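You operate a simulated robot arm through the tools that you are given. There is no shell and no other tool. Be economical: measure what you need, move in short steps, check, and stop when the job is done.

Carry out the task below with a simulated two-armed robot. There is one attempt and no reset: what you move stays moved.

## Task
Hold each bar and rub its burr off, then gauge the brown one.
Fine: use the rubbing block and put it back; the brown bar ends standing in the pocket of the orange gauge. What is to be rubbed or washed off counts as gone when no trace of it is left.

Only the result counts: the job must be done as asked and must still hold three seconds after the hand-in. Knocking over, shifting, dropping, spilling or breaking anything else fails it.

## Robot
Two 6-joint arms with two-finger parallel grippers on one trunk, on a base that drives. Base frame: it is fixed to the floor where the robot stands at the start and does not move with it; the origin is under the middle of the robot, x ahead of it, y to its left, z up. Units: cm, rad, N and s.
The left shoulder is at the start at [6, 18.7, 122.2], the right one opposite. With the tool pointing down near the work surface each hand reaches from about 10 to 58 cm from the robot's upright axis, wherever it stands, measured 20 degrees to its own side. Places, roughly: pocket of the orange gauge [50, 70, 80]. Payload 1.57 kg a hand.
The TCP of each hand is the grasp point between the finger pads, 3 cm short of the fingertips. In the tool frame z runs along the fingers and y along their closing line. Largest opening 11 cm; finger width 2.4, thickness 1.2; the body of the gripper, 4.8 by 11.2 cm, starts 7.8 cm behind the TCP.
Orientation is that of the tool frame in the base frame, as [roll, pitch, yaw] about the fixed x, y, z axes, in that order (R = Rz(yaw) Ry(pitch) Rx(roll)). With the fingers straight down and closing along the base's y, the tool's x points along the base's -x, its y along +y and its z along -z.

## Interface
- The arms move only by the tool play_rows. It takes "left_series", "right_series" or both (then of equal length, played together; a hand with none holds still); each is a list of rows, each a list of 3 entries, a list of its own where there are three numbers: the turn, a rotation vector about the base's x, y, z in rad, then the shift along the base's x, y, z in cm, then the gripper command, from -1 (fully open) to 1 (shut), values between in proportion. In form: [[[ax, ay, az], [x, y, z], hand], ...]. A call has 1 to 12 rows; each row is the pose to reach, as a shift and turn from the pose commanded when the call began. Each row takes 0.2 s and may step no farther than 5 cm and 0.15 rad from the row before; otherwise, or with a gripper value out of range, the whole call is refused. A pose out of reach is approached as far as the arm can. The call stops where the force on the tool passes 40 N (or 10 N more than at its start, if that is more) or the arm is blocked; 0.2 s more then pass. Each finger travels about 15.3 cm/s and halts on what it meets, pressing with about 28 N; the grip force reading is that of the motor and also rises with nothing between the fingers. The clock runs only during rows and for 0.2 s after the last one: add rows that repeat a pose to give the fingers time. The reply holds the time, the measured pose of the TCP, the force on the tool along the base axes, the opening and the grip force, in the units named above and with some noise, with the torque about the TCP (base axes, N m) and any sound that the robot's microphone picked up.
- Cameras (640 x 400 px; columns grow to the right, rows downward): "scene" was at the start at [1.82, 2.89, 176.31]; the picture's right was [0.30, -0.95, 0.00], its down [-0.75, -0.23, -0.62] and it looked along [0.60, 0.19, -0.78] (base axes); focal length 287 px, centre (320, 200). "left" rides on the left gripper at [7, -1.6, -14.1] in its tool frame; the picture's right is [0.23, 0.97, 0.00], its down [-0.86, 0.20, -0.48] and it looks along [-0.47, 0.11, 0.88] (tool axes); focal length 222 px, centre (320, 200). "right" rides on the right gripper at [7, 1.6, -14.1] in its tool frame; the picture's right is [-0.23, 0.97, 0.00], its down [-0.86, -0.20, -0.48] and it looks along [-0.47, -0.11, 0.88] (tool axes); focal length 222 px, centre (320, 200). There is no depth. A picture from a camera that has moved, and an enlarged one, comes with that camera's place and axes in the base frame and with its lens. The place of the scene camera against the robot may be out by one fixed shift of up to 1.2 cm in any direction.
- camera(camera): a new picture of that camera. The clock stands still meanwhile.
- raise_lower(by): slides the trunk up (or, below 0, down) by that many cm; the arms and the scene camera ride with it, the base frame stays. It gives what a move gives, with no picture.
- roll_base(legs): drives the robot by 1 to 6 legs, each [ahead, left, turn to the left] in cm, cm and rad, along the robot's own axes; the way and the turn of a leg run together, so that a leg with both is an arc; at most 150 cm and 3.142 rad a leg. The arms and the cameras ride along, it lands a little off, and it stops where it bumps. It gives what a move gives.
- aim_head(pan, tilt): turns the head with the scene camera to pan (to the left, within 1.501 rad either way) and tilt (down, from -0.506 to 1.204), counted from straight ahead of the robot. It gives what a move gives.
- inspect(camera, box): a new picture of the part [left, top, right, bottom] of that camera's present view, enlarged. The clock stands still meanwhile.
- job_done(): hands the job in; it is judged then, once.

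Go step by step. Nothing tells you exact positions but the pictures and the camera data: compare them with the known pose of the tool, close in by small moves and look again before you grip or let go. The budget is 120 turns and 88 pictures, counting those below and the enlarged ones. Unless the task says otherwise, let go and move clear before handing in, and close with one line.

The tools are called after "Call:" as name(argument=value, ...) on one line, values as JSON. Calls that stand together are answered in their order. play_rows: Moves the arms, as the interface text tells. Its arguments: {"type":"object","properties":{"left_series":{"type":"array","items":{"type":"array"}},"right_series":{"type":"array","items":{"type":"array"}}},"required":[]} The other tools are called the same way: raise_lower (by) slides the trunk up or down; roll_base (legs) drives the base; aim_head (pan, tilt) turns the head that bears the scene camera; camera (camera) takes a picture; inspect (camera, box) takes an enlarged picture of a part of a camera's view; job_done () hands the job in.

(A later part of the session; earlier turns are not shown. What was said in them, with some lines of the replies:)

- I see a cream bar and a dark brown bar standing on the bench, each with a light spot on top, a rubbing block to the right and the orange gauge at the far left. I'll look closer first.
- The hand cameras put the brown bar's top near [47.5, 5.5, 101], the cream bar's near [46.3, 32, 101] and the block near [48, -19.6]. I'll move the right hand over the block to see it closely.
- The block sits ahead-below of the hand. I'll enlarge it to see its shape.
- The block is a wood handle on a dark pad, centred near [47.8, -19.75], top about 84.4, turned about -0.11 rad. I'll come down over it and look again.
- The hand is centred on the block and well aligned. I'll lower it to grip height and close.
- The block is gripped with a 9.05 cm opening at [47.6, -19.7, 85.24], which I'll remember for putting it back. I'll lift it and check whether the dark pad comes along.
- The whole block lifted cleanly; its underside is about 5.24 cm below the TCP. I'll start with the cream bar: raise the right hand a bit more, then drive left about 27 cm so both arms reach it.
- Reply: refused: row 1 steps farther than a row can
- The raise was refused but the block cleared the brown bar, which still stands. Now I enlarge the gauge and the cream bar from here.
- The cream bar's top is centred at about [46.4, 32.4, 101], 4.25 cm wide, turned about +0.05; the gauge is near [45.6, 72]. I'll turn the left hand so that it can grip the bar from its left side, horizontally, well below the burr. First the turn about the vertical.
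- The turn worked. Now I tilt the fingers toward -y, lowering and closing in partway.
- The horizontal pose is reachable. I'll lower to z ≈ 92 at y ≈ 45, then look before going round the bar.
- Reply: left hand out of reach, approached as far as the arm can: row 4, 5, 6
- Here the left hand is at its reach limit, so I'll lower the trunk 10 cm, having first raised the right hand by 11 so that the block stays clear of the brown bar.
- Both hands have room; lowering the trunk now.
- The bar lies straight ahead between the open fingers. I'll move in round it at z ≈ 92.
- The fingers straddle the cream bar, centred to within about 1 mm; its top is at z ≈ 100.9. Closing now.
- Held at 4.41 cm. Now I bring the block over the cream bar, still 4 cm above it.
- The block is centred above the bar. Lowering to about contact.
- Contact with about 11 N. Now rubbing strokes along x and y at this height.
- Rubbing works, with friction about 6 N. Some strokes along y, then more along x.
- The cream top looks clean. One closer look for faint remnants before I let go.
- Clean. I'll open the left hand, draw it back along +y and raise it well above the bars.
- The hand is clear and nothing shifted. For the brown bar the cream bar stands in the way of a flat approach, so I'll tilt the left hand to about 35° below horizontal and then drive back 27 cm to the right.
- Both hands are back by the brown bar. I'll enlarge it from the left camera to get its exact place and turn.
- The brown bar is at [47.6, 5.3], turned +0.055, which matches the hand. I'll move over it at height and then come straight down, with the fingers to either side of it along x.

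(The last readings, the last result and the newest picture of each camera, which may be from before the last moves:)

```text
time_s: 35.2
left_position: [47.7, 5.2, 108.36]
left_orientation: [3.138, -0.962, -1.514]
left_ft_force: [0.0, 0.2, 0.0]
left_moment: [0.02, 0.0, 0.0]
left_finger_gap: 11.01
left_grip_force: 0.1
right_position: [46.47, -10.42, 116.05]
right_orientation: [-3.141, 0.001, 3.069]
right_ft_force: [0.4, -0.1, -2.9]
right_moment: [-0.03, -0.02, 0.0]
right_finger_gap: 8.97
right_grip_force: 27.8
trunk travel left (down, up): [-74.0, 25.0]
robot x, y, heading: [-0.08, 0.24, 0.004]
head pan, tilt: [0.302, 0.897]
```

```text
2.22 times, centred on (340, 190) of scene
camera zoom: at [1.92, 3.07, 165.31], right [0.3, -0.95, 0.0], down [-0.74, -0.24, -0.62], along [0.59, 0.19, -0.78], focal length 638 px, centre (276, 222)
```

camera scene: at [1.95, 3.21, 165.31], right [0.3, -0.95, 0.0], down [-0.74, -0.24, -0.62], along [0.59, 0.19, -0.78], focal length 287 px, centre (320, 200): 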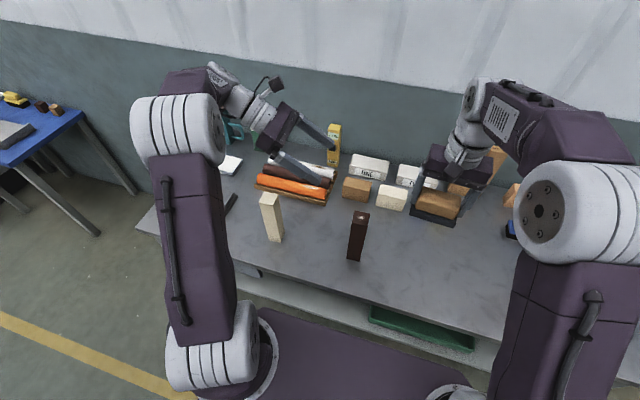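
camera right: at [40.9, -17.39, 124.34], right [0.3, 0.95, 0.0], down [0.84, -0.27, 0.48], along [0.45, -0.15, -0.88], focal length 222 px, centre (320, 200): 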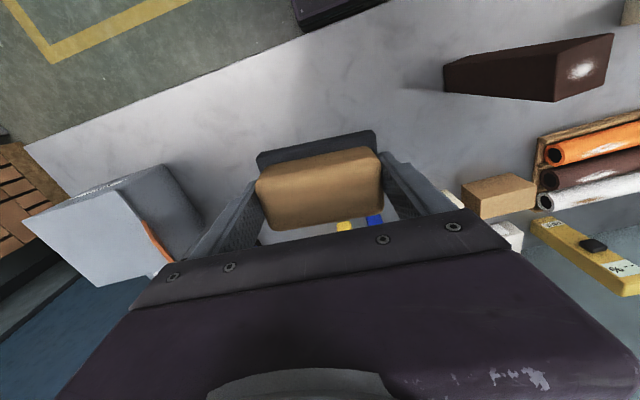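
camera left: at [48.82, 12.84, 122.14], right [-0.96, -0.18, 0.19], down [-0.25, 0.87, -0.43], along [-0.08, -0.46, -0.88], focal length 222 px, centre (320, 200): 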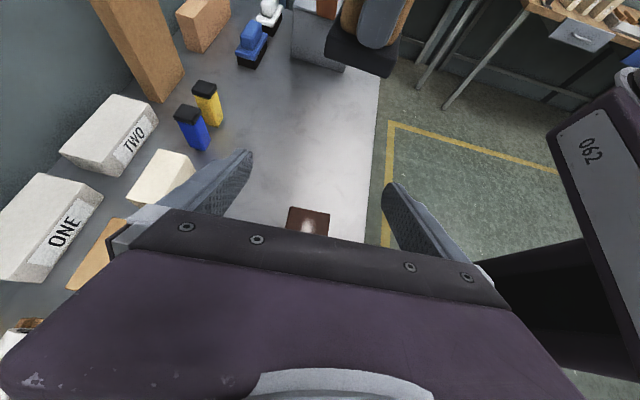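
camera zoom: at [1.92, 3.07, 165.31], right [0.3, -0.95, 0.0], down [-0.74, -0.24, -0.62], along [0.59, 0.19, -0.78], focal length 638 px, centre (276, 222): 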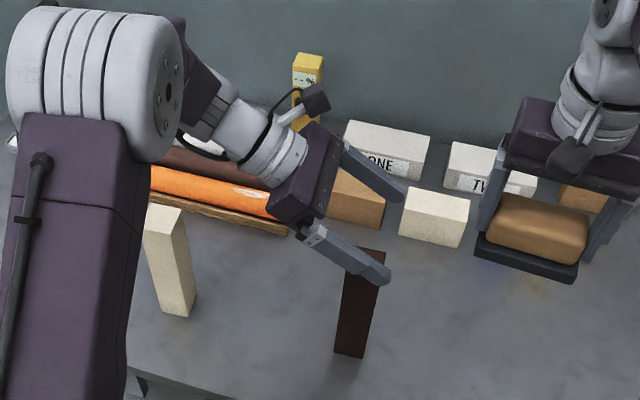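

All aligned, and the cream bar stays clear of the left wrist so far. I'll go down 8 cm and check the clearance over the cream bar.

Call:
play_rows(left_series=[[[0, 0, 0], [0, 0, -4], -1], [[0, 0, 0], [0, 0, -8], -1], [[0, 0, 0], [0, 0, -8], -1]])

Call:
inspect(camera="scene", box=[200, 100, 480, 280])

Call:
camera(camera="right")

```text
time_s: 36.0
left_position: [47.5, 5.15, 100.23]
left_orientation: [3.141, -0.961, -1.513]
left_ft_force: [0.0, -0.5, 0.4]
left_moment: [-0.01, 0.02, 0.01]
left_finger_gap: 10.99
left_grip_force: 0.1
right_position: [46.48, -10.57, 116.14]
right_orientation: [3.14, 0.0, 3.069]
right_ft_force: [-0.7, -0.3, -3.3]
right_moment: [0.02, 0.0, 0.03]
right_finger_gap: 8.98
right_grip_force: 27.5
trunk travel left (down, up): [-74.0, 25.0]
robot x, y, heading: [-0.07, 0.23, 0.008]
head pan, tilt: [0.302, 0.897]
```

```text
2.22 times, centred on (340, 190) of scene
camera zoom: at [1.85, 2.98, 165.31], right [0.3, -0.95, 0.0], down [-0.74, -0.24, -0.62], along [0.59, 0.19, -0.78], focal length 638 px, centre (276, 222)
```

zoom: 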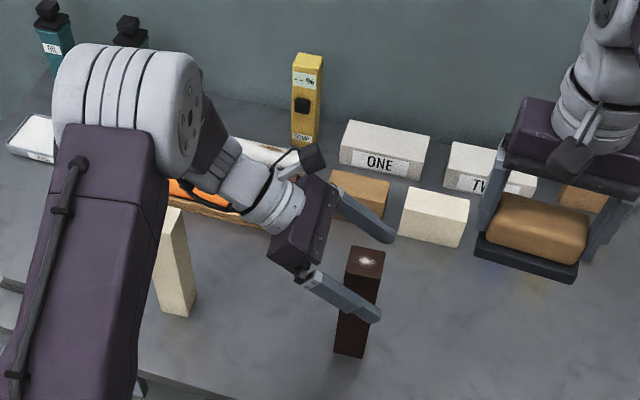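

```text
51 pictures are left
camera right: at [39.52, -8.46, 130.28], right [0.3, 0.95, 0.0], down [0.84, -0.26, 0.48], along [0.46, -0.14, -0.88], focal length 222 px, centre (320, 200)
```

right: 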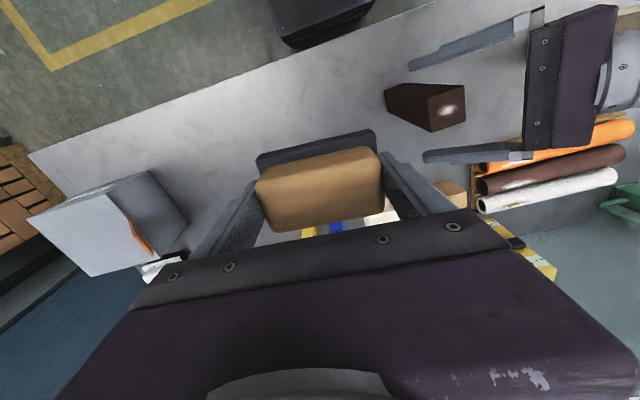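

The wrist joint looks to be around z ≈ 119 above the cream bar, so several cm remain. I'll descend another 5 cm to z ≈ 95 and grip there.

Call:
play_rows(left_series=[[[0, 0, 0], [0, 0.1, -2.5], -1], [[0, 0, 0], [0, 0.1, -5.2], -1], [[0, 0, 0], [0, 0.1, -5.2], -1]])

Call:
camera(camera="left")

Call:
inspect(camera="scene", box=[200, 100, 480, 280])

```text
time_s: 36.9
left_position: [47.58, 5.23, 95.01]
left_orientation: [3.14, -0.959, -1.514]
left_ft_force: [0.0, -0.7, -0.1]
left_moment: [-0.02, -0.01, 0.02]
left_finger_gap: 11.0
left_grip_force: 0.0
right_position: [46.44, -10.53, 116.12]
right_orientation: [3.141, 0.001, 3.067]
right_ft_force: [0.2, 0.0, -2.6]
right_moment: [-0.02, 0.02, 0.03]
right_finger_gap: 9.0
right_grip_force: 27.9
trunk travel left (down, up): [-74.0, 25.0]
robot x, y, heading: [0.1, 0.31, 0.012]
head pan, tilt: [0.302, 0.897]
```

```text
50 pictures are left
camera left: at [48.76, 12.87, 108.74], right [-0.96, -0.18, 0.19], down [-0.25, 0.87, -0.43], along [-0.08, -0.46, -0.88], focal length 222 px, centre (320, 200)
```

left: 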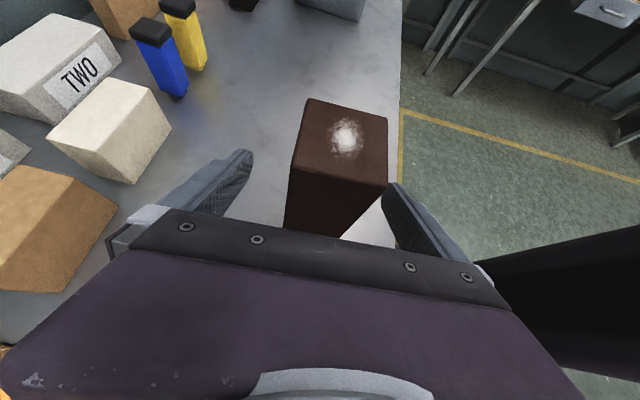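

```text
2.22 times, centred on (340, 190) of scene
camera zoom: at [1.9, 3.0, 165.31], right [0.3, -0.95, 0.0], down [-0.74, -0.24, -0.62], along [0.59, 0.19, -0.78], focal length 638 px, centre (276, 222)
```

zoom: 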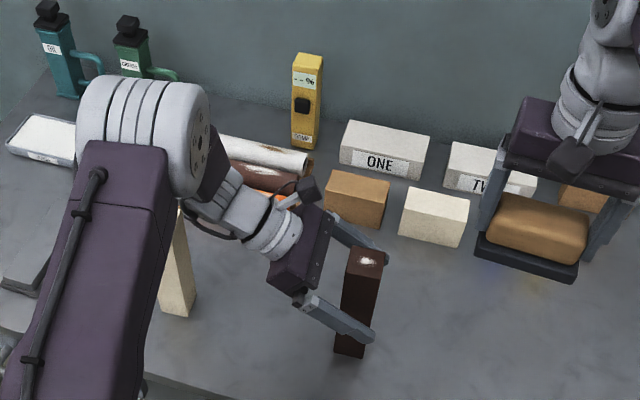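

Fingers centred on the brown bar at x ≈ 47.6. Closing the left hand.

Call:
play_rows(left_series=[[[0, 0, 0], [0, 0, 0], 0], [[0, 0, 0], [0, 0, 0], 1], [[0, 0, 0], [0, 0, 0], 1], [[0, 0, 0], [0, 0, 0], 1]])

```text
time_s: 37.9
left_position: [47.63, 5.41, 94.88]
left_orientation: [3.138, -0.959, -1.512]
left_ft_force: [-2.0, 0.2, 0.9]
left_moment: [-0.04, 0.04, 0.0]
left_finger_gap: 4.39
left_grip_force: 28.2
right_position: [46.46, -10.66, 116.12]
right_orientation: [-3.141, 0.002, 3.067]
right_ft_force: [-1.3, -0.3, -3.4]
right_moment: [-0.01, 0.03, 0.0]
right_finger_gap: 8.97
right_grip_force: 28.2
trunk travel left (down, up): [-74.0, 25.0]
robot x, y, heading: [-0.1, 0.37, 0.009]
head pan, tilt: [0.302, 0.897]
```

Held at 4.39 cm. I'll bring the block over it, offset 2.6 cm to -y so the right fingers keep away from the left gripper body, and stop 1 cm above.

Call:
play_rows(right_series=[[[0, 0, 0], [0.4, 4.5, 0], 1], [[0, 0, 0], [0.8, 9, 0], 1], [[0, 0, 0], [1.2, 13.3, 0], 1], [[0, 0, 0], [1.2, 13.3, -4], 1], [[0, 0, 0], [1.2, 13.3, -8], 1], [[0, 0, 0], [1.2, 13.3, -8.8], 1], [[0, 0, 0], [1.2, 13.3, -8.8], 1]])

Call:
camera(camera="left")

```text
time_s: 39.5
left_position: [47.73, 5.32, 94.83]
left_orientation: [3.139, -0.959, -1.512]
left_ft_force: [-0.5, 0.5, 0.0]
left_moment: [0.02, 0.02, 0.0]
left_finger_gap: 4.39
left_grip_force: 27.9
right_position: [47.73, 2.75, 107.2]
right_orientation: [3.141, 0.0, 3.068]
right_ft_force: [-0.1, 0.4, -2.1]
right_moment: [0.05, -0.01, -0.02]
right_finger_gap: 8.98
right_grip_force: 28.4
trunk travel left (down, up): [-74.0, 25.0]
robot x, y, heading: [-0.16, 0.53, 0.006]
head pan, tilt: [0.302, 0.897]
```

```text
48 pictures are left
camera left: at [48.81, 12.89, 108.73], right [-0.96, -0.18, 0.19], down [-0.25, 0.87, -0.43], along [-0.09, -0.46, -0.88], focal length 222 px, centre (320, 200)
```

left: 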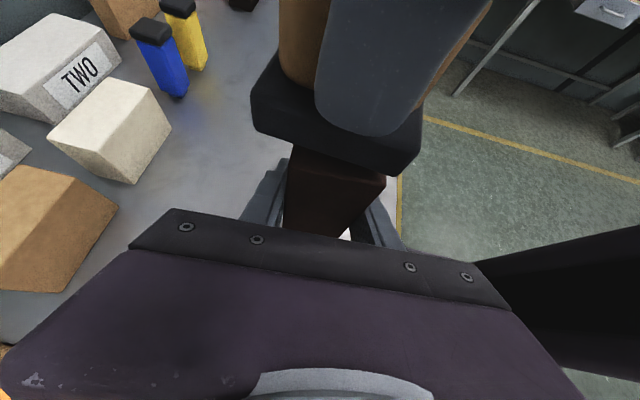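

The block hangs over the bar, clear of my left hand. Lowering to contact.

Call:
play_rows(right_series=[[[0, 0, 0], [0, 0, -0.6], 1], [[0, 0, 0], [0, 0, -1.0], 1], [[0, 0, 0], [0, 0, -1.15], 1], [[0, 0, 0], [0, 0, -1.15], 1]])

```text
time_s: 40.5
left_position: [47.6, 5.29, 94.88]
left_orientation: [3.14, -0.961, -1.511]
left_ft_force: [5.9, -1.1, -7.4]
left_moment: [-0.23, 0.28, -0.03]
left_finger_gap: 4.4
left_grip_force: 28.3
right_position: [47.76, 2.82, 106.19]
right_orientation: [3.14, 0.0, 3.069]
right_ft_force: [-4.8, -0.2, 10.7]
right_moment: [0.31, -0.06, 0.12]
right_finger_gap: 8.99
right_grip_force: 28.5
trunk travel left (down, up): [-74.0, 25.0]
robot x, y, heading: [0.49, -0.04, 0.007]
head pan, tilt: [0.302, 0.897]
```

Contact at about 13 N. Rubbing along x, then slightly toward -y, and lifting off to look.

Call:
play_rows(right_series=[[[0, 0, 0], [1.2, 0, -0.03], 1], [[0, 0, 0], [2, 0, -0.03], 1], [[0, 0, 0], [0, 0, -0.03], 1], [[0, 0, 0], [-2, 0, -0.03], 1], [[0, 0, 0], [0, 0, -0.03], 1], [[0, 0, 0], [2, 0, -0.03], 1], [[0, 0, 0], [0, 0, -0.03], 1], [[0, 0, 0], [-2, 0, -0.03], 1], [[0, 0, 0], [0, 0, -0.03], 1], [[0, 0, 0], [2, 0, -0.03], 1], [[0, 0, 0], [0, 0, -0.03], 1]])

Call:
play_rows(right_series=[[[0, 0, 0], [-2, 0, 0], 1], [[0, 0, 0], [0, 0, 0], 1], [[0, 0, 0], [0, -1.5, 0], 1], [[0, 0, 0], [0, 0.5, 0], 1], [[0, 0, 0], [0, -1.5, 0], 1], [[0, 0, 0], [0, 0.5, 0], 1], [[0, 0, 0], [0, -1.5, 0], 1], [[0, 0, 0], [0, 0, 0], 1], [[0, 0, 0], [2, 0, 0], 1], [[0, 0, 0], [0, 0, 0], 1], [[0, 0, 0], [-2, 0, 0], 1], [[0, 0, 0], [0, 0, 0], 1]])

Call:
play_rows(right_series=[[[0, 0, 0], [0, 0, 2], 1], [[0, 0, 0], [0, -3.5, 5], 1], [[0, 0, 0], [0, -8, 6], 1], [[0, 0, 0], [0, -12.5, 6], 1], [[0, 0, 0], [0, -17, 6], 1], [[0, 0, 0], [0, -20, 6], 1]])

Call:
inspect(camera="scene", box=[340, 200, 385, 230])

Call:
inspect(camera="left", box=[270, 80, 410, 200])

```text
time_s: 42.9
left_position: [47.54, 5.16, 95.03]
left_orientation: [3.141, -0.961, -1.516]
left_ft_force: [-5.1, 2.4, -5.3]
left_moment: [0.22, -0.14, -0.02]
left_finger_gap: 4.4
left_grip_force: 27.9
right_position: [47.67, 2.74, 106.12]
right_orientation: [3.14, 0.002, 3.067]
right_ft_force: [3.9, -1.1, 7.5]
right_moment: [0.18, -0.48, -0.13]
right_finger_gap: 9.0
right_grip_force: 28.2
trunk travel left (down, up): [-74.0, 25.0]
robot x, y, heading: [-0.05, 0.05, 0.003]
head pan, tilt: [0.302, 0.897]
```

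```text
time_s: 45.5
left_position: [47.56, 5.51, 94.96]
left_orientation: [3.139, -0.96, -1.509]
left_ft_force: [1.9, -0.6, -0.6]
left_moment: [-0.04, 0.47, -0.01]
left_finger_gap: 4.37
left_grip_force: 28.0
right_position: [47.53, 2.83, 106.03]
right_orientation: [3.14, 0.0, 3.068]
right_ft_force: [-3.7, 1.1, 4.8]
right_moment: [0.16, -0.01, 0.1]
right_finger_gap: 8.96
right_grip_force: 28.2
trunk travel left (down, up): [-74.0, 25.0]
robot x, y, heading: [-0.37, 0.02, 0.007]
head pan, tilt: [0.302, 0.897]
```

```text
time_s: 46.9
left_position: [47.65, 5.28, 94.99]
left_orientation: [3.139, -0.961, -1.513]
left_ft_force: [0.7, 0.2, 1.7]
left_moment: [0.09, -0.22, 0.03]
left_finger_gap: 4.39
left_grip_force: 28.0
right_position: [47.78, -17.41, 112.23]
right_orientation: [-3.141, -0.001, 3.07]
right_ft_force: [0.5, -0.5, -3.1]
right_moment: [0.02, -0.02, 0.03]
right_finger_gap: 8.98
right_grip_force: 28.1
trunk travel left (down, up): [-74.0, 25.0]
robot x, y, heading: [-0.12, 0.25, 0.008]
head pan, tilt: [0.302, 0.897]
```

```text
13.33 times, centred on (362, 215) of scene
camera zoom: at [1.9, 2.97, 165.31], right [0.3, -0.95, 0.0], down [-0.74, -0.24, -0.62], along [0.59, 0.19, -0.78], focal length 3828 px, centre (-247, 0)
```

zoom: 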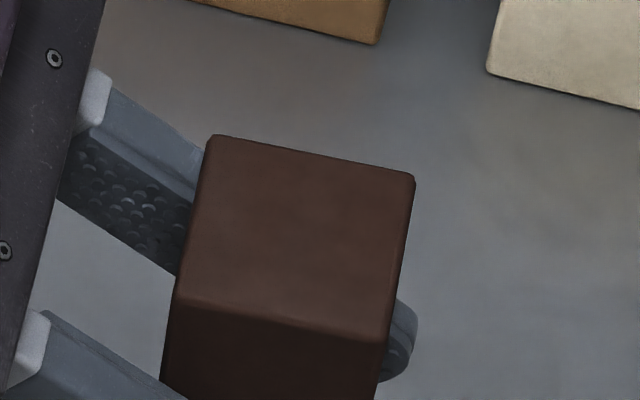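

```text
3.33 times, centred on (340, 140) of left
camera zoom: at [48.77, 12.87, 108.78], right [-0.96, -0.18, 0.19], down [-0.25, 0.87, -0.43], along [-0.08, -0.46, -0.89], focal length 740 px, centre (253, 400)
```

zoom: 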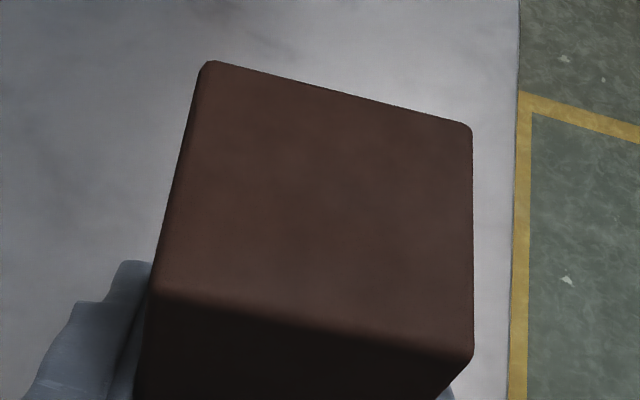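

The brown top is clean too. Now I put the block back at [47.6, -19.7, 85.24], stopping just above first.

Call:
play_rows(right_series=[[[0, 0, 0], [-0.1, -2.3, -4], 1], [[0, 0, 0], [-0.1, -2.3, -9], 1], [[0, 0, 0], [-0.1, -2.3, -14], 1], [[0, 0, 0], [-0.1, -2.3, -19], 1], [[0, 0, 0], [-0.1, -2.3, -23], 1], [[0, 0, 0], [-0.1, -2.3, -25.5], 1], [[0, 0, 0], [-0.1, -2.3, -26.2], 1], [[0, 0, 0], [-0.1, -2.3, -26.2], 1]])

```text
time_s: 48.6
left_position: [47.63, 5.22, 94.88]
left_orientation: [3.138, -0.961, -1.514]
left_ft_force: [-1.7, -1.3, 1.3]
left_moment: [-0.24, 0.03, -0.04]
left_finger_gap: 4.41
left_grip_force: 27.9
right_position: [47.51, -19.43, 85.91]
right_orientation: [-3.141, 0.0, 3.067]
right_ft_force: [0.1, -0.2, -3.3]
right_moment: [-0.01, 0.0, 0.01]
right_finger_gap: 8.97
right_grip_force: 28.1
trunk travel left (down, up): [-74.0, 25.0]
robot x, y, heading: [0.01, 0.26, 0.008]
head pan, tilt: [0.302, 0.897]
```

Call:
play_rows(right_series=[[[0, 0, 0], [0.05, -0.15, -0.4], 1], [[0, 0, 0], [0.05, -0.15, -0.65], 1], [[0, 0, 0], [0.05, -0.15, -0.7], 1], [[0, 0, 0], [0.05, -0.15, -0.7], 1]])

Call:
camera(camera="right")

```text
time_s: 49.6
left_position: [47.62, 5.34, 94.83]
left_orientation: [3.138, -0.962, -1.515]
left_ft_force: [-1.9, -1.2, 1.8]
left_moment: [-0.29, 0.06, -0.05]
left_finger_gap: 4.39
left_grip_force: 28.1
right_position: [47.6, -19.72, 85.19]
right_orientation: [3.142, 0.0, 3.067]
right_ft_force: [0.9, 0.0, -2.6]
right_moment: [0.01, -0.01, 0.02]
right_finger_gap: 8.97
right_grip_force: 27.9
trunk travel left (down, up): [-74.0, 25.0]
robot x, y, heading: [-0.12, -0.16, 0.007]
head pan, tilt: [0.302, 0.897]
```

```text
45 pictures are left
camera right: at [40.69, -17.61, 99.37], right [0.3, 0.95, 0.0], down [0.84, -0.26, 0.48], along [0.46, -0.14, -0.88], focal length 222 px, centre (320, 200)
```

right: 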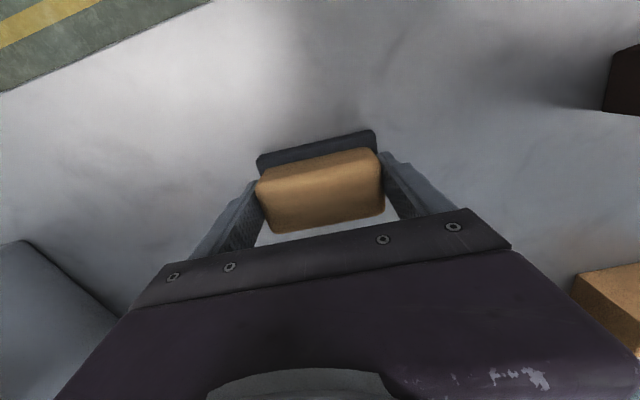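

The picture matches the one at pick-up, but the block's weight is still on the hand. I'll lower in millimetre steps until it rests.

Call:
play_rows(right_series=[[[0, 0, 0], [0, 0, -0.07], 1], [[0, 0, 0], [0, 0, -0.14], 1], [[0, 0, 0], [0, 0, -0.14], 1]])

```text
time_s: 50.5
left_position: [47.58, 5.23, 95.05]
left_orientation: [3.14, -0.959, -1.514]
left_ft_force: [0.2, 0.0, 0.1]
left_moment: [-0.04, 0.0, -0.01]
left_finger_gap: 4.43
left_grip_force: 28.2
right_position: [47.66, -19.64, 85.1]
right_orientation: [3.141, 0.002, 3.068]
right_ft_force: [-1.2, -4.1, 10.1]
right_moment: [-0.81, -0.29, -0.18]
right_finger_gap: 8.95
right_grip_force: 27.8
trunk travel left (down, up): [-74.0, 25.0]
robot x, y, heading: [0.02, 0.18, 0.008]
head pan, tilt: [0.302, 0.897]
```

It rests on the bench now. Opening and withdrawing straight up.

Call:
play_rows(right_series=[[[0, 0, 0], [0, 0, 0.05], -1], [[0, 0, 0], [0, 0, 0.05], -1], [[0, 0, 0], [0, 0, 0.05], -1], [[0, 0, 0], [0, 0, 4], -1], [[0, 0, 0], [0, 0, 9], -1], [[0, 0, 0], [0, 0, 14], -1], [[0, 0, 0], [0, 0, 19], -1], [[0, 0, 0], [0, 0, 24], -1], [[0, 0, 0], [0, 0, 29], -1], [[0, 0, 0], [0, 0, 34], -1], [[0, 0, 0], [0, 0, 34], -1]])

Call:
camera(camera="scene")

```text
time_s: 52.9
left_position: [47.61, 5.32, 94.82]
left_orientation: [3.136, -0.962, -1.512]
left_ft_force: [-1.3, 0.5, 0.5]
left_moment: [0.05, 0.04, 0.01]
left_finger_gap: 4.4
left_grip_force: 27.4
right_position: [47.63, -19.57, 119.03]
right_orientation: [-3.141, 0.0, 3.068]
right_ft_force: [1.2, 0.3, 1.0]
right_moment: [0.01, 0.0, 0.02]
right_finger_gap: 11.01
right_grip_force: 0.1
trunk travel left (down, up): [-74.0, 25.0]
robot x, y, heading: [-0.11, 0.4, 0.008]
head pan, tilt: [0.302, 0.897]
```

```text
44 pictures are left
camera scene: at [1.89, 3.07, 165.31], right [0.3, -0.95, 0.0], down [-0.74, -0.24, -0.62], along [0.59, 0.19, -0.78], focal length 287 px, centre (320, 200)
```

scene: 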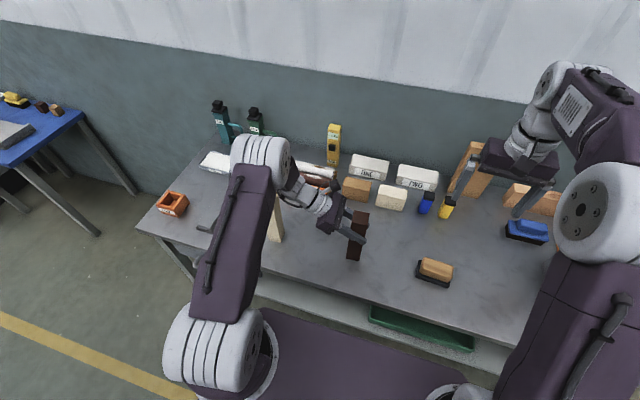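

The block is back in place. Now I lift the brown bar: first 3 cm with the arm, checking, then with the trunk.

Call:
play_rows(left_series=[[[0, 0, 0], [0, 0, 1], 1], [[0, 0, 0], [0, 0, 3], 1], [[0, 0, 0], [0, 0, 3], 1]])

Call:
raise_lower(by=24)

Call:
camera(camera="left")

Call:
camera(camera="scene")

```text
time_s: 53.6
left_position: [47.61, 5.2, 98.07]
left_orientation: [3.136, -0.961, -1.512]
left_ft_force: [0.1, 0.1, -3.2]
left_moment: [-0.01, -0.02, 0.0]
left_finger_gap: 4.4
left_grip_force: 27.7
right_position: [47.61, -19.59, 118.94]
right_orientation: [-3.141, -0.002, 3.07]
right_ft_force: [0.4, 0.1, -0.4]
right_moment: [-0.01, 0.04, 0.02]
right_finger_gap: 11.0
right_grip_force: 0.0
trunk travel left (down, up): [-74.0, 25.0]
robot x, y, heading: [-0.16, -0.18, 0.012]
head pan, tilt: [0.302, 0.897]
```

```text
time_s: 56.1
left_position: [47.6, 5.27, 121.96]
left_orientation: [3.139, -0.961, -1.51]
left_ft_force: [-0.2, -0.3, -2.6]
left_moment: [0.0, 0.02, 0.0]
left_finger_gap: 4.41
left_grip_force: 28.3
right_position: [47.74, -19.46, 143.02]
right_orientation: [-3.141, -0.001, 3.069]
right_ft_force: [0.6, -0.9, -0.3]
right_moment: [-0.01, -0.02, -0.01]
right_finger_gap: 11.02
right_grip_force: 0.1
trunk travel left (down, up): [-98.0, 1.0]
robot x, y, heading: [0.37, 0.37, 0.009]
head pan, tilt: [0.302, 0.897]
```

```text
43 pictures are left
camera left: at [48.75, 12.86, 135.8], right [-0.96, -0.18, 0.19], down [-0.25, 0.87, -0.43], along [-0.09, -0.46, -0.88], focal length 222 px, centre (320, 200)
```

left: 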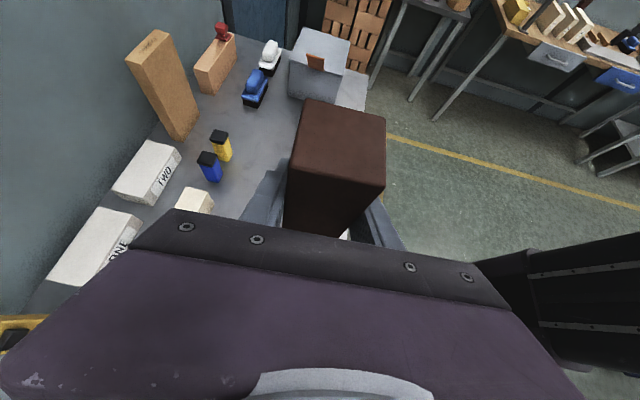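

```text
42 pictures are left
camera scene: at [1.96, 3.04, 189.3], right [0.3, -0.95, 0.0], down [-0.74, -0.24, -0.62], along [0.59, 0.19, -0.78], focal length 287 px, centre (320, 200)
```

scene: 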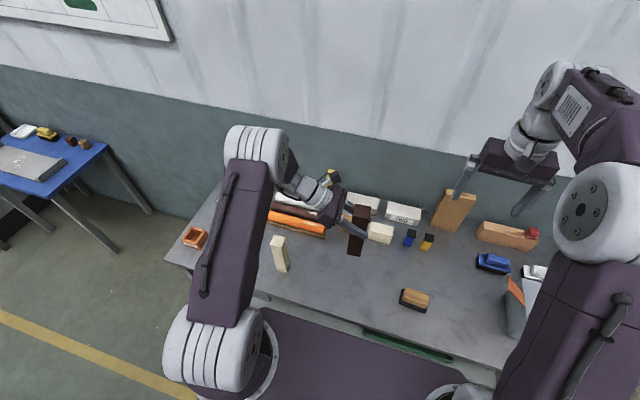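

The bar is held firmly, its bottom at about z = 107, above the cream bar. I'll drive left 42 cm and look at the gauge.

Call:
roll_base(legs=[[0, 42, 0]])

Call:
camera(camera="scene")

```text
time_s: 58.7
left_position: [47.21, 46.42, 121.98]
left_orientation: [3.138, -0.958, -1.51]
left_ft_force: [-0.3, 0.0, -2.6]
left_moment: [0.0, -0.01, 0.01]
left_finger_gap: 4.4
left_grip_force: 28.0
right_position: [47.47, 21.45, 142.9]
right_orientation: [3.139, 0.0, 3.071]
right_ft_force: [0.0, 0.6, 0.1]
right_moment: [0.06, 0.01, -0.03]
right_finger_gap: 10.98
right_grip_force: 0.2
trunk travel left (down, up): [-98.0, 1.0]
robot x, y, heading: [-0.06, 41.33, 0.006]
head pan, tilt: [0.302, 0.897]
```

```text
41 pictures are left
camera scene: at [1.61, 43.9, 189.31], right [0.31, -0.95, 0.0], down [-0.74, -0.24, -0.62], along [0.59, 0.19, -0.78], focal length 287 px, centre (320, 200)
```

scene: 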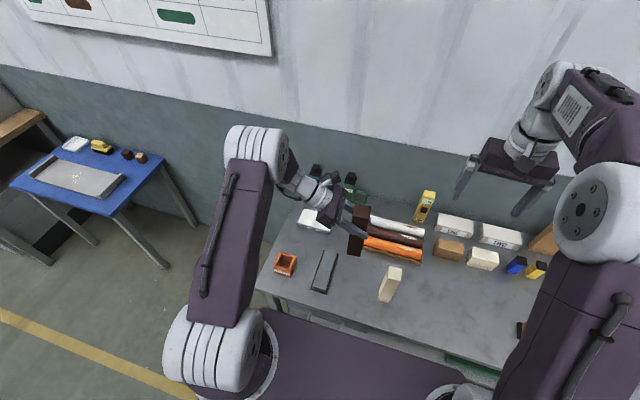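

The gauge is in clear view. I enlarge it along with the cream bar for calibration.

Call:
inspect(camera="scene", box=[264, 244, 308, 284])

Call:
inspect(camera="scene", box=[366, 256, 416, 308])

Call:
camera(camera="right")

```text
10.00 times, centred on (286, 264) of scene
camera zoom: at [1.61, 43.9, 189.31], right [0.31, -0.95, 0.0], down [-0.74, -0.24, -0.62], along [0.59, 0.19, -0.78], focal length 2871 px, centre (660, -440)
```

zoom: 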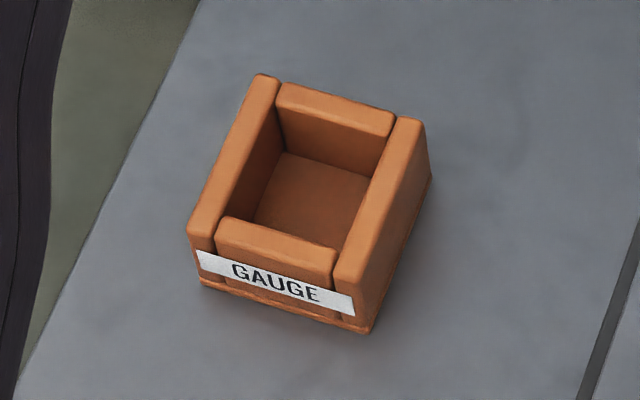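

```text
7.69 times, centred on (391, 282) of scene
camera zoom: at [1.61, 43.9, 189.31], right [0.31, -0.95, 0.0], down [-0.74, -0.24, -0.62], along [0.59, 0.19, -0.78], focal length 2209 px, centre (-226, -431)
```

zoom: 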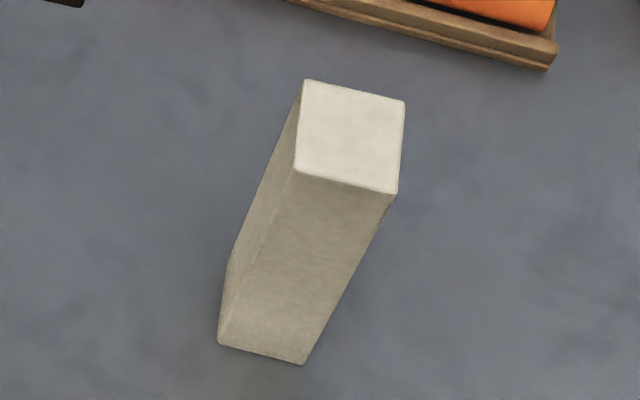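

```text
38 pictures are left
camera right: at [40.44, 23.49, 157.08], right [0.3, 0.96, 0.0], down [0.84, -0.26, 0.48], along [0.46, -0.14, -0.88], focal length 222 px, centre (320, 200)
```

right: 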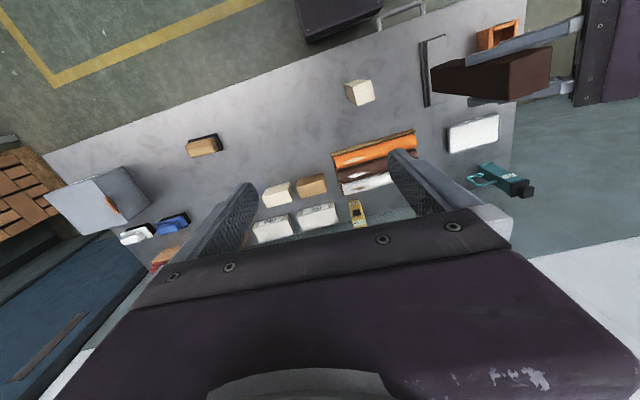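

Several estimates agree that the pocket is near [45.5, 72.3], turned about +0.02, with only 1–2 mm of play on each side. I'll drive the remaining 25.5 cm, with the bar still high, then use the right camera for a side view.

Call:
roll_base(legs=[[0, 25.5, 0]])

Call:
play_rows(right_series=[[[0, 0, 0], [-1, 1.5, -4], -1], [[0, 0, 0], [-2, 3, -8], -1], [[0, 0, 0], [-3, 4, -12], -1], [[0, 0, 0], [-4, 4, -16], -1], [[0, 0, 0], [-5, 4, -20], -1], [[0, 0, 0], [-5, 4, -24], -1], [[0, 0, 0], [-5, 4, -24], -1]])

Call:
camera(camera="right")

Call:
camera(camera="left")

```text
time_s: 60.5
left_position: [46.96, 71.72, 121.96]
left_orientation: [3.137, -0.959, -1.513]
left_ft_force: [-0.3, -0.3, -3.3]
left_moment: [-0.01, 0.05, -0.04]
left_finger_gap: 4.43
left_grip_force: 28.4
right_position: [47.15, 46.78, 142.88]
right_orientation: [3.137, -0.001, 3.067]
right_ft_force: [0.3, -0.8, 0.2]
right_moment: [0.07, -0.01, -0.01]
right_finger_gap: 11.02
right_grip_force: 0.0
trunk travel left (down, up): [-98.0, 1.0]
robot x, y, heading: [-0.67, 67.01, 0.004]
head pan, tilt: [0.302, 0.897]
```

```text
time_s: 62.1
left_position: [47.0, 72.09, 121.93]
left_orientation: [3.138, -0.962, -1.515]
left_ft_force: [-0.6, 0.2, -2.5]
left_moment: [0.02, 0.01, -0.03]
left_finger_gap: 4.37
left_grip_force: 27.8
right_position: [42.11, 51.07, 118.8]
right_orientation: [-3.141, 0.0, 3.069]
right_ft_force: [0.0, 0.0, 0.5]
right_moment: [0.0, 0.01, -0.03]
right_finger_gap: 11.0
right_grip_force: 0.0
trunk travel left (down, up): [-98.0, 1.0]
robot x, y, heading: [-0.55, 67.28, 0.004]
head pan, tilt: [0.302, 0.897]
```

```text
37 pictures are left
camera right: at [35.19, 53.28, 133.07], right [0.3, 0.95, 0.0], down [0.84, -0.26, 0.48], along [0.46, -0.14, -0.88], focal length 222 px, centre (320, 200)
```

right: 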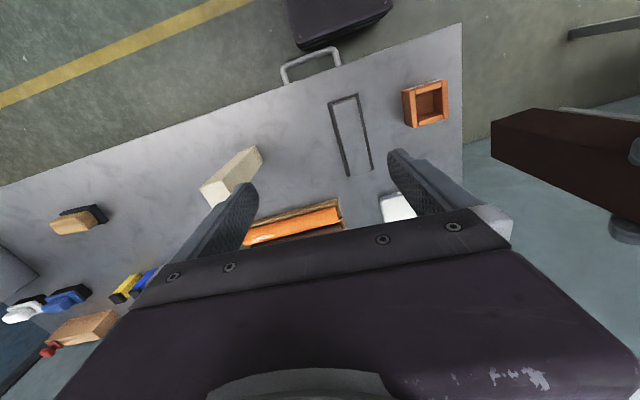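

```text
36 pictures are left
camera left: at [48.18, 79.79, 135.81], right [-0.96, -0.18, 0.19], down [-0.25, 0.87, -0.43], along [-0.09, -0.46, -0.88], focal length 222 px, centre (320, 200)
```

left: 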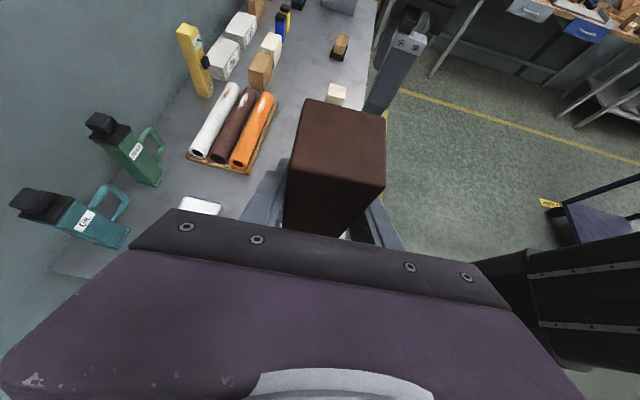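

The right camera sees the gauge unobstructed. I enlarge it.

Call:
inspect(camera="right", box=[390, 70, 460, 140])

```text
5.71 times, centred on (425, 105) of right
camera zoom: at [35.19, 53.28, 133.07], right [0.3, 0.95, 0.0], down [0.84, -0.26, 0.48], along [0.46, -0.14, -0.88], focal length 1269 px, centre (-280, 743)
```

zoom: 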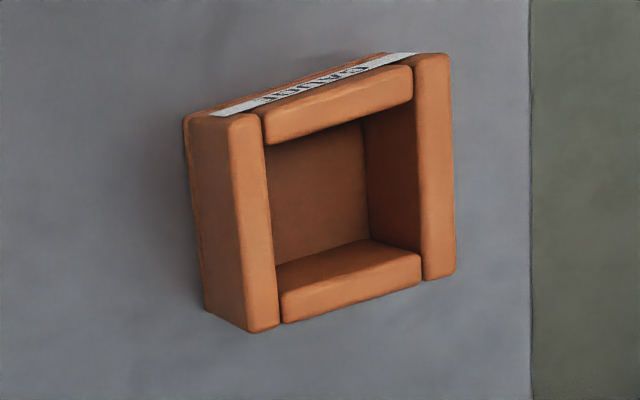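

From this view the pocket centre is about [46.3, 72.7], rim z ≈ 84.9, turn about 0. I'll square the bar (turn -0.06), roughly centre it, and lower the trunk so that the bar's bottom is about 5 cm above the rim, then compare bar and pocket in one picture.

Call:
play_rows(left_series=[[[0, 0, -0.03], [-0.4, 0.2, 0], 1], [[0, 0, -0.06], [-0.8, 0.4, 0], 1], [[0, 0, -0.06], [-0.8, 0.4, 0], 1]])

Call:
raise_lower(by=-17)

Call:
camera(camera="right")

```text
time_s: 63.0
left_position: [46.21, 72.71, 122.08]
left_orientation: [3.136, -0.962, -1.572]
left_ft_force: [-0.3, 0.3, -2.6]
left_moment: [-0.01, -0.03, 0.03]
left_finger_gap: 4.4
left_grip_force: 27.6
right_position: [42.14, 51.2, 119.0]
right_orientation: [3.141, 0.0, 3.068]
right_ft_force: [0.0, 0.1, 0.3]
right_moment: [-0.01, 0.01, -0.04]
right_finger_gap: 11.0
right_grip_force: 0.1
trunk travel left (down, up): [-98.0, 1.0]
robot x, y, heading: [-0.4, 67.02, 0.007]
head pan, tilt: [0.302, 0.897]
```

```text
time_s: 64.9
left_position: [46.24, 72.65, 104.96]
left_orientation: [3.139, -0.962, -1.573]
left_ft_force: [-0.5, 0.3, -3.2]
left_moment: [0.01, 0.0, -0.03]
left_finger_gap: 4.41
left_grip_force: 27.3
right_position: [42.21, 51.07, 102.1]
right_orientation: [3.14, -0.002, 3.067]
right_ft_force: [-0.7, 0.0, -0.3]
right_moment: [0.01, 0.02, 0.02]
right_finger_gap: 11.0
right_grip_force: 0.1
trunk travel left (down, up): [-81.0, 18.0]
robot x, y, heading: [-0.75, 67.1, 0.009]
head pan, tilt: [0.302, 0.897]
```

```text
34 pictures are left
camera right: at [35.19, 53.23, 116.11], right [0.3, 0.95, 0.0], down [0.84, -0.26, 0.48], along [0.46, -0.14, -0.88], focal length 222 px, centre (320, 200)
```

right: 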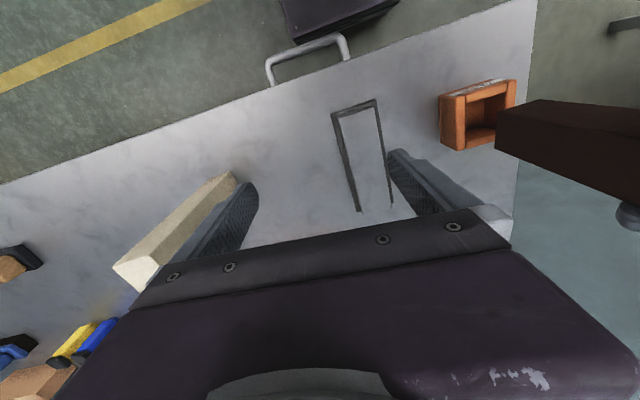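

Now bar end and gauge are both in view; enlarging.

Call:
inspect(camera="right", box=[425, 65, 565, 165])

Call:
inspect(camera="scene", box=[280, 160, 420, 260])

```text
4.00 times, centred on (495, 115) of right
camera zoom: at [35.19, 53.23, 116.11], right [0.3, 0.95, 0.0], down [0.84, -0.26, 0.48], along [0.46, -0.14, -0.88], focal length 888 px, centre (-380, 540)
```

zoom: 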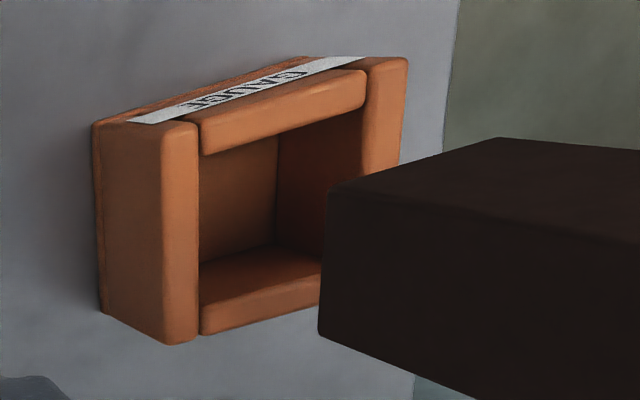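

```text
4.00 times, centred on (350, 210) of scene
camera zoom: at [1.37, 69.94, 172.31], right [0.3, -0.95, 0.0], down [-0.74, -0.24, -0.62], along [0.59, 0.19, -0.78], focal length 1148 px, centre (200, 160)
```

zoom: 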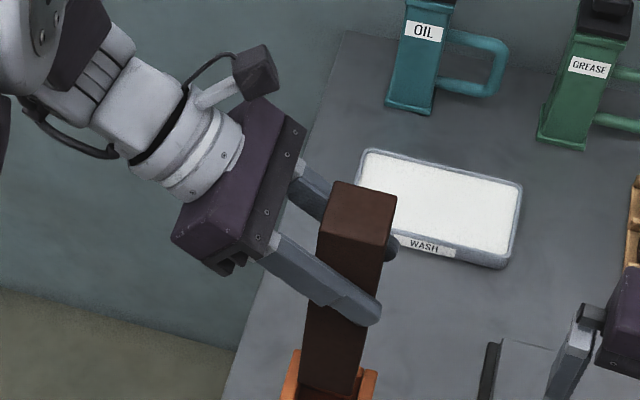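

In the same view the bar's bottom is centred within about 3 mm of the pocket. I'll lower 4 cm so that the bar hovers just above the rim and compare again.

Call:
raise_lower(by=-4)

Call:
inspect(camera="right", box=[440, 55, 580, 155])

Call:
inspect(camera="scene", box=[320, 220, 390, 280])

```text
time_s: 65.7
left_position: [46.22, 72.64, 100.89]
left_orientation: [3.138, -0.961, -1.573]
left_ft_force: [0.5, 0.8, -3.8]
left_moment: [0.04, -0.01, -0.02]
left_finger_gap: 4.38
left_grip_force: 27.7
right_position: [42.01, 51.15, 97.94]
right_orientation: [3.141, 0.001, 3.069]
right_ft_force: [-0.5, 0.0, -0.3]
right_moment: [0.0, 0.01, -0.01]
right_finger_gap: 11.01
right_grip_force: 0.1
trunk travel left (down, up): [-77.0, 22.0]
robot x, y, heading: [-0.61, 66.89, 0.006]
head pan, tilt: [0.302, 0.897]
```

```text
4.00 times, centred on (510, 105) of right
camera zoom: at [35.17, 53.23, 112.12], right [0.3, 0.95, 0.0], down [0.84, -0.26, 0.48], along [0.46, -0.14, -0.88], focal length 888 px, centre (-440, 580)
```

zoom: 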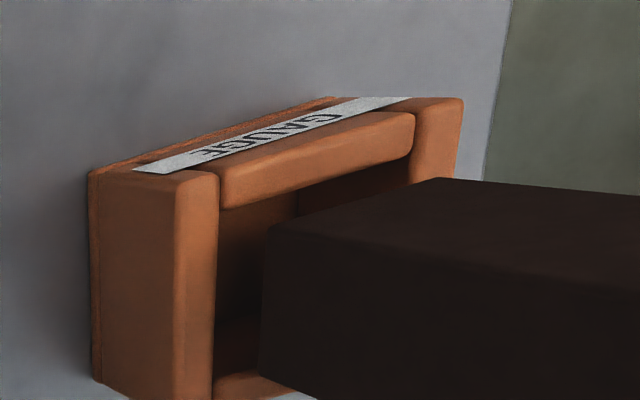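

```text
6.67 times, centred on (355, 250) of scene
camera zoom: at [1.34, 69.94, 168.31], right [0.3, -0.95, 0.0], down [-0.74, -0.24, -0.62], along [0.59, 0.19, -0.78], focal length 1914 px, centre (87, -133)
```

zoom: 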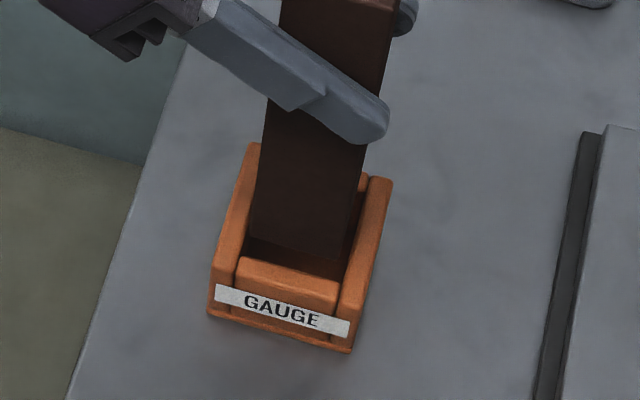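

The two views disagree by a few mm on y, so I enlarge the scene view further around the pocket.

Call:
inspect(camera="scene", box=[340, 240, 382, 274])

Call:
inspect(camera="right", box=[480, 70, 560, 160])

```text
11.76 times, centred on (361, 257) of scene
camera zoom: at [1.34, 69.94, 168.31], right [0.3, -0.95, 0.0], down [-0.74, -0.24, -0.62], along [0.59, 0.19, -0.78], focal length 3378 px, centre (-162, -471)
```

zoom: 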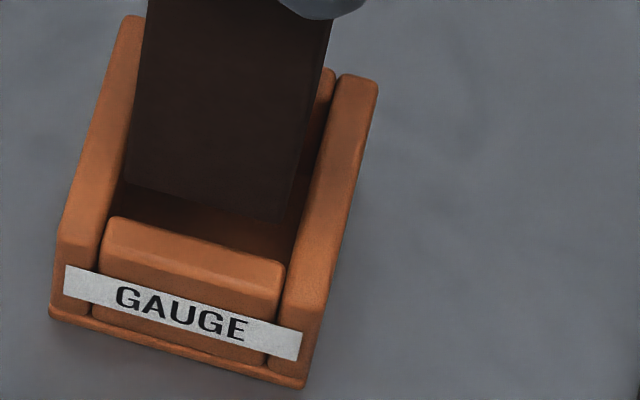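

```text
4.44 times, centred on (520, 115) of right
camera zoom: at [35.17, 53.23, 112.12], right [0.3, 0.95, 0.0], down [0.84, -0.26, 0.48], along [0.46, -0.14, -0.88], focal length 987 px, centre (-569, 578)
```

zoom: 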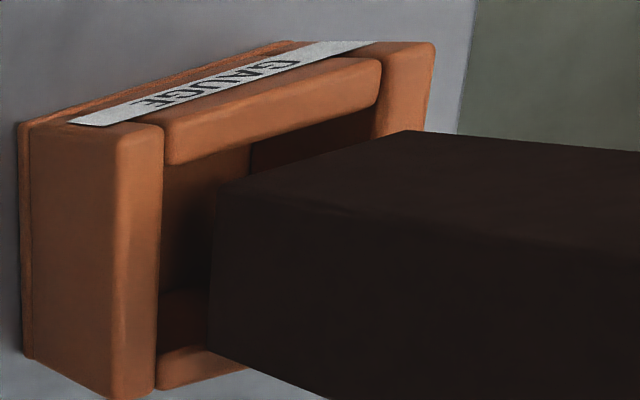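

Both views now say the bar should go about 2 mm toward -x and 2 mm toward -y. I'll correct that and lower in small steps into the rim, watching the force.

Call:
play_rows(left_series=[[[0, 0, 0], [-0.2, -0.18, 0], 1], [[0, 0, 0], [-0.2, -0.18, -0.4], 1], [[0, 0, 0], [-0.2, -0.18, -0.8], 1], [[0, 0, 0], [-0.2, -0.18, -1.2], 1], [[0, 0, 0], [-0.2, -0.18, -1.6], 1], [[0, 0, 0], [-0.2, -0.18, -1.6], 1]])

Call:
inspect(camera="scene", box=[340, 240, 382, 274])

```text
time_s: 67.1
left_position: [46.04, 72.38, 99.31]
left_orientation: [3.138, -0.963, -1.573]
left_ft_force: [-0.2, 0.2, -2.8]
left_moment: [0.01, 0.0, -0.01]
left_finger_gap: 4.39
left_grip_force: 28.1
right_position: [42.1, 51.08, 97.91]
right_orientation: [3.14, 0.0, 3.068]
right_ft_force: [0.5, 0.3, -0.2]
right_moment: [0.0, 0.01, -0.02]
right_finger_gap: 10.98
right_grip_force: 0.0
trunk travel left (down, up): [-77.0, 22.0]
robot x, y, heading: [-0.24, 67.03, 0.007]
head pan, tilt: [0.302, 0.897]
```

```text
11.76 times, centred on (361, 257) of scene
camera zoom: at [1.38, 69.94, 168.31], right [0.3, -0.95, 0.0], down [-0.74, -0.24, -0.62], along [0.59, 0.19, -0.78], focal length 3378 px, centre (-162, -471)
```

zoom: 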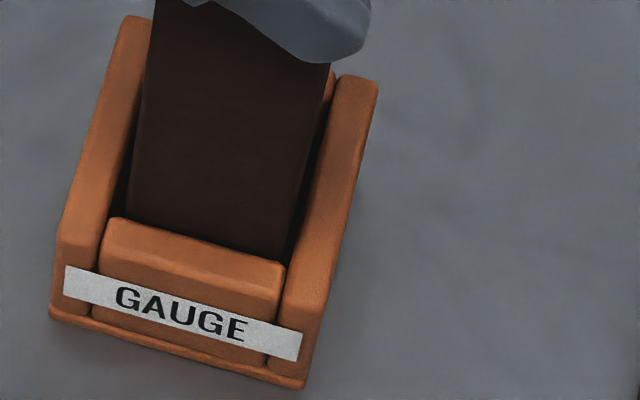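

No contact and the bar's lower edge has slipped behind the rim, so it is inside the pocket. Lowering on.

Call:
play_rows(left_series=[[[0, 0, 0], [0, 0, -0.5], 1], [[0, 0, 0], [0, 0, -1], 1], [[0, 0, 0], [0, 0, -1.5], 1], [[0, 0, 0], [0, 0, -2], 1], [[0, 0, 0], [0, 0, -2.4], 1], [[0, 0, 0], [0, 0, -2.8], 1], [[0, 0, 0], [0, 0, -2.8], 1]])

```text
time_s: 68.7
left_position: [46.05, 72.38, 96.55]
left_orientation: [3.137, -0.963, -1.572]
left_ft_force: [-0.5, -0.6, -2.8]
left_moment: [0.03, -0.01, 0.0]
left_finger_gap: 4.41
left_grip_force: 27.9
right_position: [42.14, 51.15, 97.93]
right_orientation: [-3.141, 0.0, 3.068]
right_ft_force: [0.1, -0.6, 1.1]
right_moment: [-0.01, -0.01, -0.05]
right_finger_gap: 11.02
right_grip_force: 0.1
trunk travel left (down, up): [-77.0, 22.0]
robot x, y, heading: [-0.46, 66.67, 0.013]
head pan, tilt: [0.302, 0.897]
```

Still free, with the bottom at about 81.6. I lower in finer steps until it seats.

Call:
play_rows(left_series=[[[0, 0, 0], [0, 0, -0.2], 1], [[0, 0, 0], [0, 0, -0.4], 1], [[0, 0, 0], [0, 0, -0.6], 1], [[0, 0, 0], [0, 0, -0.75], 1], [[0, 0, 0], [0, 0, -0.75], 1]])

```text
time_s: 69.9
left_position: [46.0, 72.53, 95.89]
left_orientation: [3.139, -0.961, -1.57]
left_ft_force: [-0.3, -0.2, -2.7]
left_moment: [-0.02, 0.02, -0.03]
left_finger_gap: 4.41
left_grip_force: 28.0
right_position: [42.07, 51.11, 98.02]
right_orientation: [-3.141, -0.001, 3.068]
right_ft_force: [-0.7, -0.3, -0.2]
right_moment: [-0.01, 0.0, 0.0]
right_finger_gap: 11.0
right_grip_force: 0.0
trunk travel left (down, up): [-77.0, 22.0]
robot x, y, heading: [-0.32, 67.21, 0.011]
head pan, tilt: [0.302, 0.897]
```

Call:
play_rows(left_series=[[[0, 0, 0], [0, 0, -0.12], 1], [[0, 0, 0], [0, 0, -0.24], 1], [[0, 0, 0], [0, 0, -0.36], 1], [[0, 0, 0], [0, 0, -0.36], 1]])

```text
time_s: 70.9
left_position: [46.05, 72.4, 95.58]
left_orientation: [3.139, -0.962, -1.577]
left_ft_force: [-0.5, 0.5, 3.4]
left_moment: [-0.12, -0.09, -0.01]
left_finger_gap: 4.39
left_grip_force: 28.0
right_position: [42.03, 51.11, 97.93]
right_orientation: [-3.142, 0.002, 3.069]
right_ft_force: [0.3, 0.0, 0.2]
right_moment: [0.02, -0.01, 0.0]
right_finger_gap: 11.0
right_grip_force: 0.1
trunk travel left (down, up): [-77.0, 22.0]
robot x, y, heading: [-0.66, 67.48, 0.005]
head pan, tilt: [0.302, 0.897]
```

The bar has seated (about 6 N upward). A quick look before letting go.

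Call:
inspect(camera="scene", box=[310, 190, 410, 280])

```text
4.44 times, centred on (360, 235) of scene
camera zoom: at [1.28, 69.94, 168.32], right [0.3, -0.95, 0.0], down [-0.74, -0.24, -0.62], along [0.59, 0.19, -0.78], focal length 1276 px, centre (142, 44)
```

zoom: 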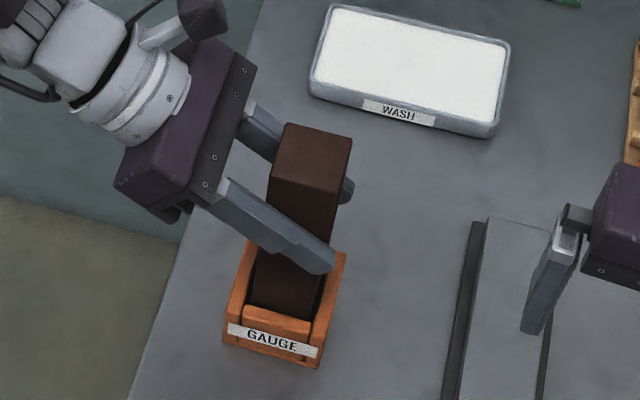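

The bar stands upright in the pocket. I open the hand and draw it back along the finger direction.

Call:
play_rows(left_series=[[[0, 0, 0], [0, 0, 0], 0.2], [[0, 0, 0], [0, 0, 0], -0.5], [[0, 0, 0], [0, 0, 0], -1], [[0, 0, 0], [0, 0, 0], -1], [[0, 0, 0], [0, 2.5, 1.7], -1], [[0, 0, 0], [0, 6, 4.2], -1], [[0, 0, 0], [0, 9.5, 6.7], -1], [[0, 0, 0], [0, 12, 9.5], -1], [[0, 0, 0], [0, 12, 14], -1], [[0, 0, 0], [0, 12, 14], -1]], right_series=[[[0, 0, 0], [0, 0, 0], -1], [[0, 0, 0], [0, 0, 0], -1], [[0, 0, 0], [0, 0, 0], -1], [[0, 0, 0], [0, 0, 3], -1], [[0, 0, 0], [0, 0, 7], -1], [[0, 0, 0], [0, 0, 11], -1], [[0, 0, 0], [0, 0, 15], -1], [[0, 0, 0], [0, 0, 18], -1], [[0, 0, 0], [0, 0, 18], -1], [[0, 0, 0], [0, 0, 18], -1]])

Call:
camera(camera="scene")

Call:
camera(camera="right")

```text
time_s: 73.1
left_position: [45.91, 84.57, 109.61]
left_orientation: [3.137, -0.961, -1.572]
left_ft_force: [0.7, -0.5, -0.2]
left_moment: [0.04, 0.0, -0.04]
left_finger_gap: 11.0
left_grip_force: 0.1
right_position: [42.02, 50.92, 116.14]
right_orientation: [3.141, 0.0, 3.069]
right_ft_force: [-0.4, -0.1, 0.3]
right_moment: [-0.01, -0.01, -0.02]
right_finger_gap: 10.99
right_grip_force: 0.1
trunk travel left (down, up): [-77.0, 22.0]
robot x, y, heading: [-0.44, 66.68, 0.008]
head pan, tilt: [0.302, 0.897]
```

```text
25 pictures are left
camera scene: at [1.38, 69.97, 168.31], right [0.3, -0.95, 0.0], down [-0.74, -0.24, -0.62], along [0.59, 0.19, -0.78], focal length 287 px, centre (320, 200)
```

scene: 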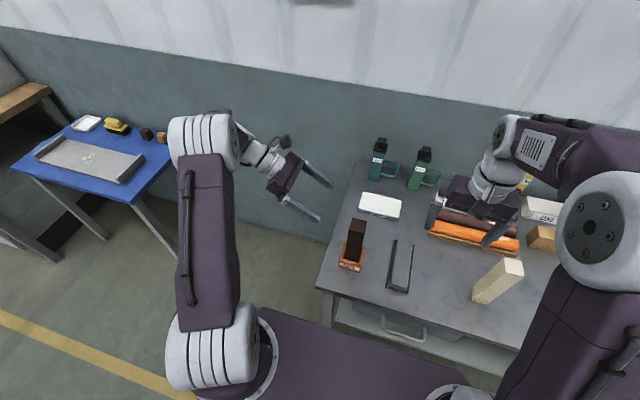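

```text
24 pictures are left
camera right: at [35.12, 53.08, 130.23], right [0.3, 0.95, 0.0], down [0.84, -0.26, 0.48], along [0.46, -0.14, -0.88], focal length 222 px, centre (320, 200)
```

right: 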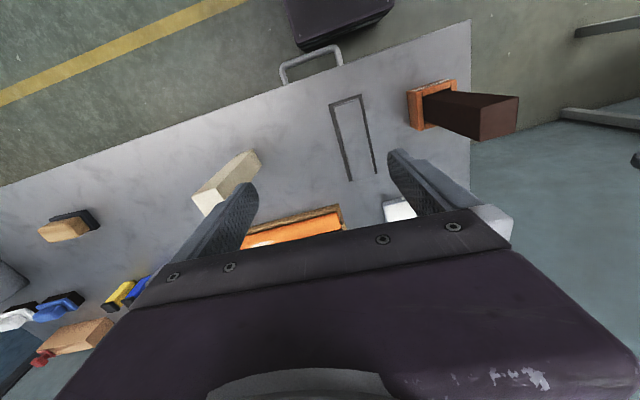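

Brown bar stands in the gauge, cream bar stands where it was, the block is back on its spot, and both hands are clear. Handing in.

Call:
job_done()

```text
The job is handed in.
```

I held each bar and rubbed its burr off with no trace visible in the enlarged pictures, put the rubbing block back where it was, and left the brown bar standing in the pocket of the orange gauge.
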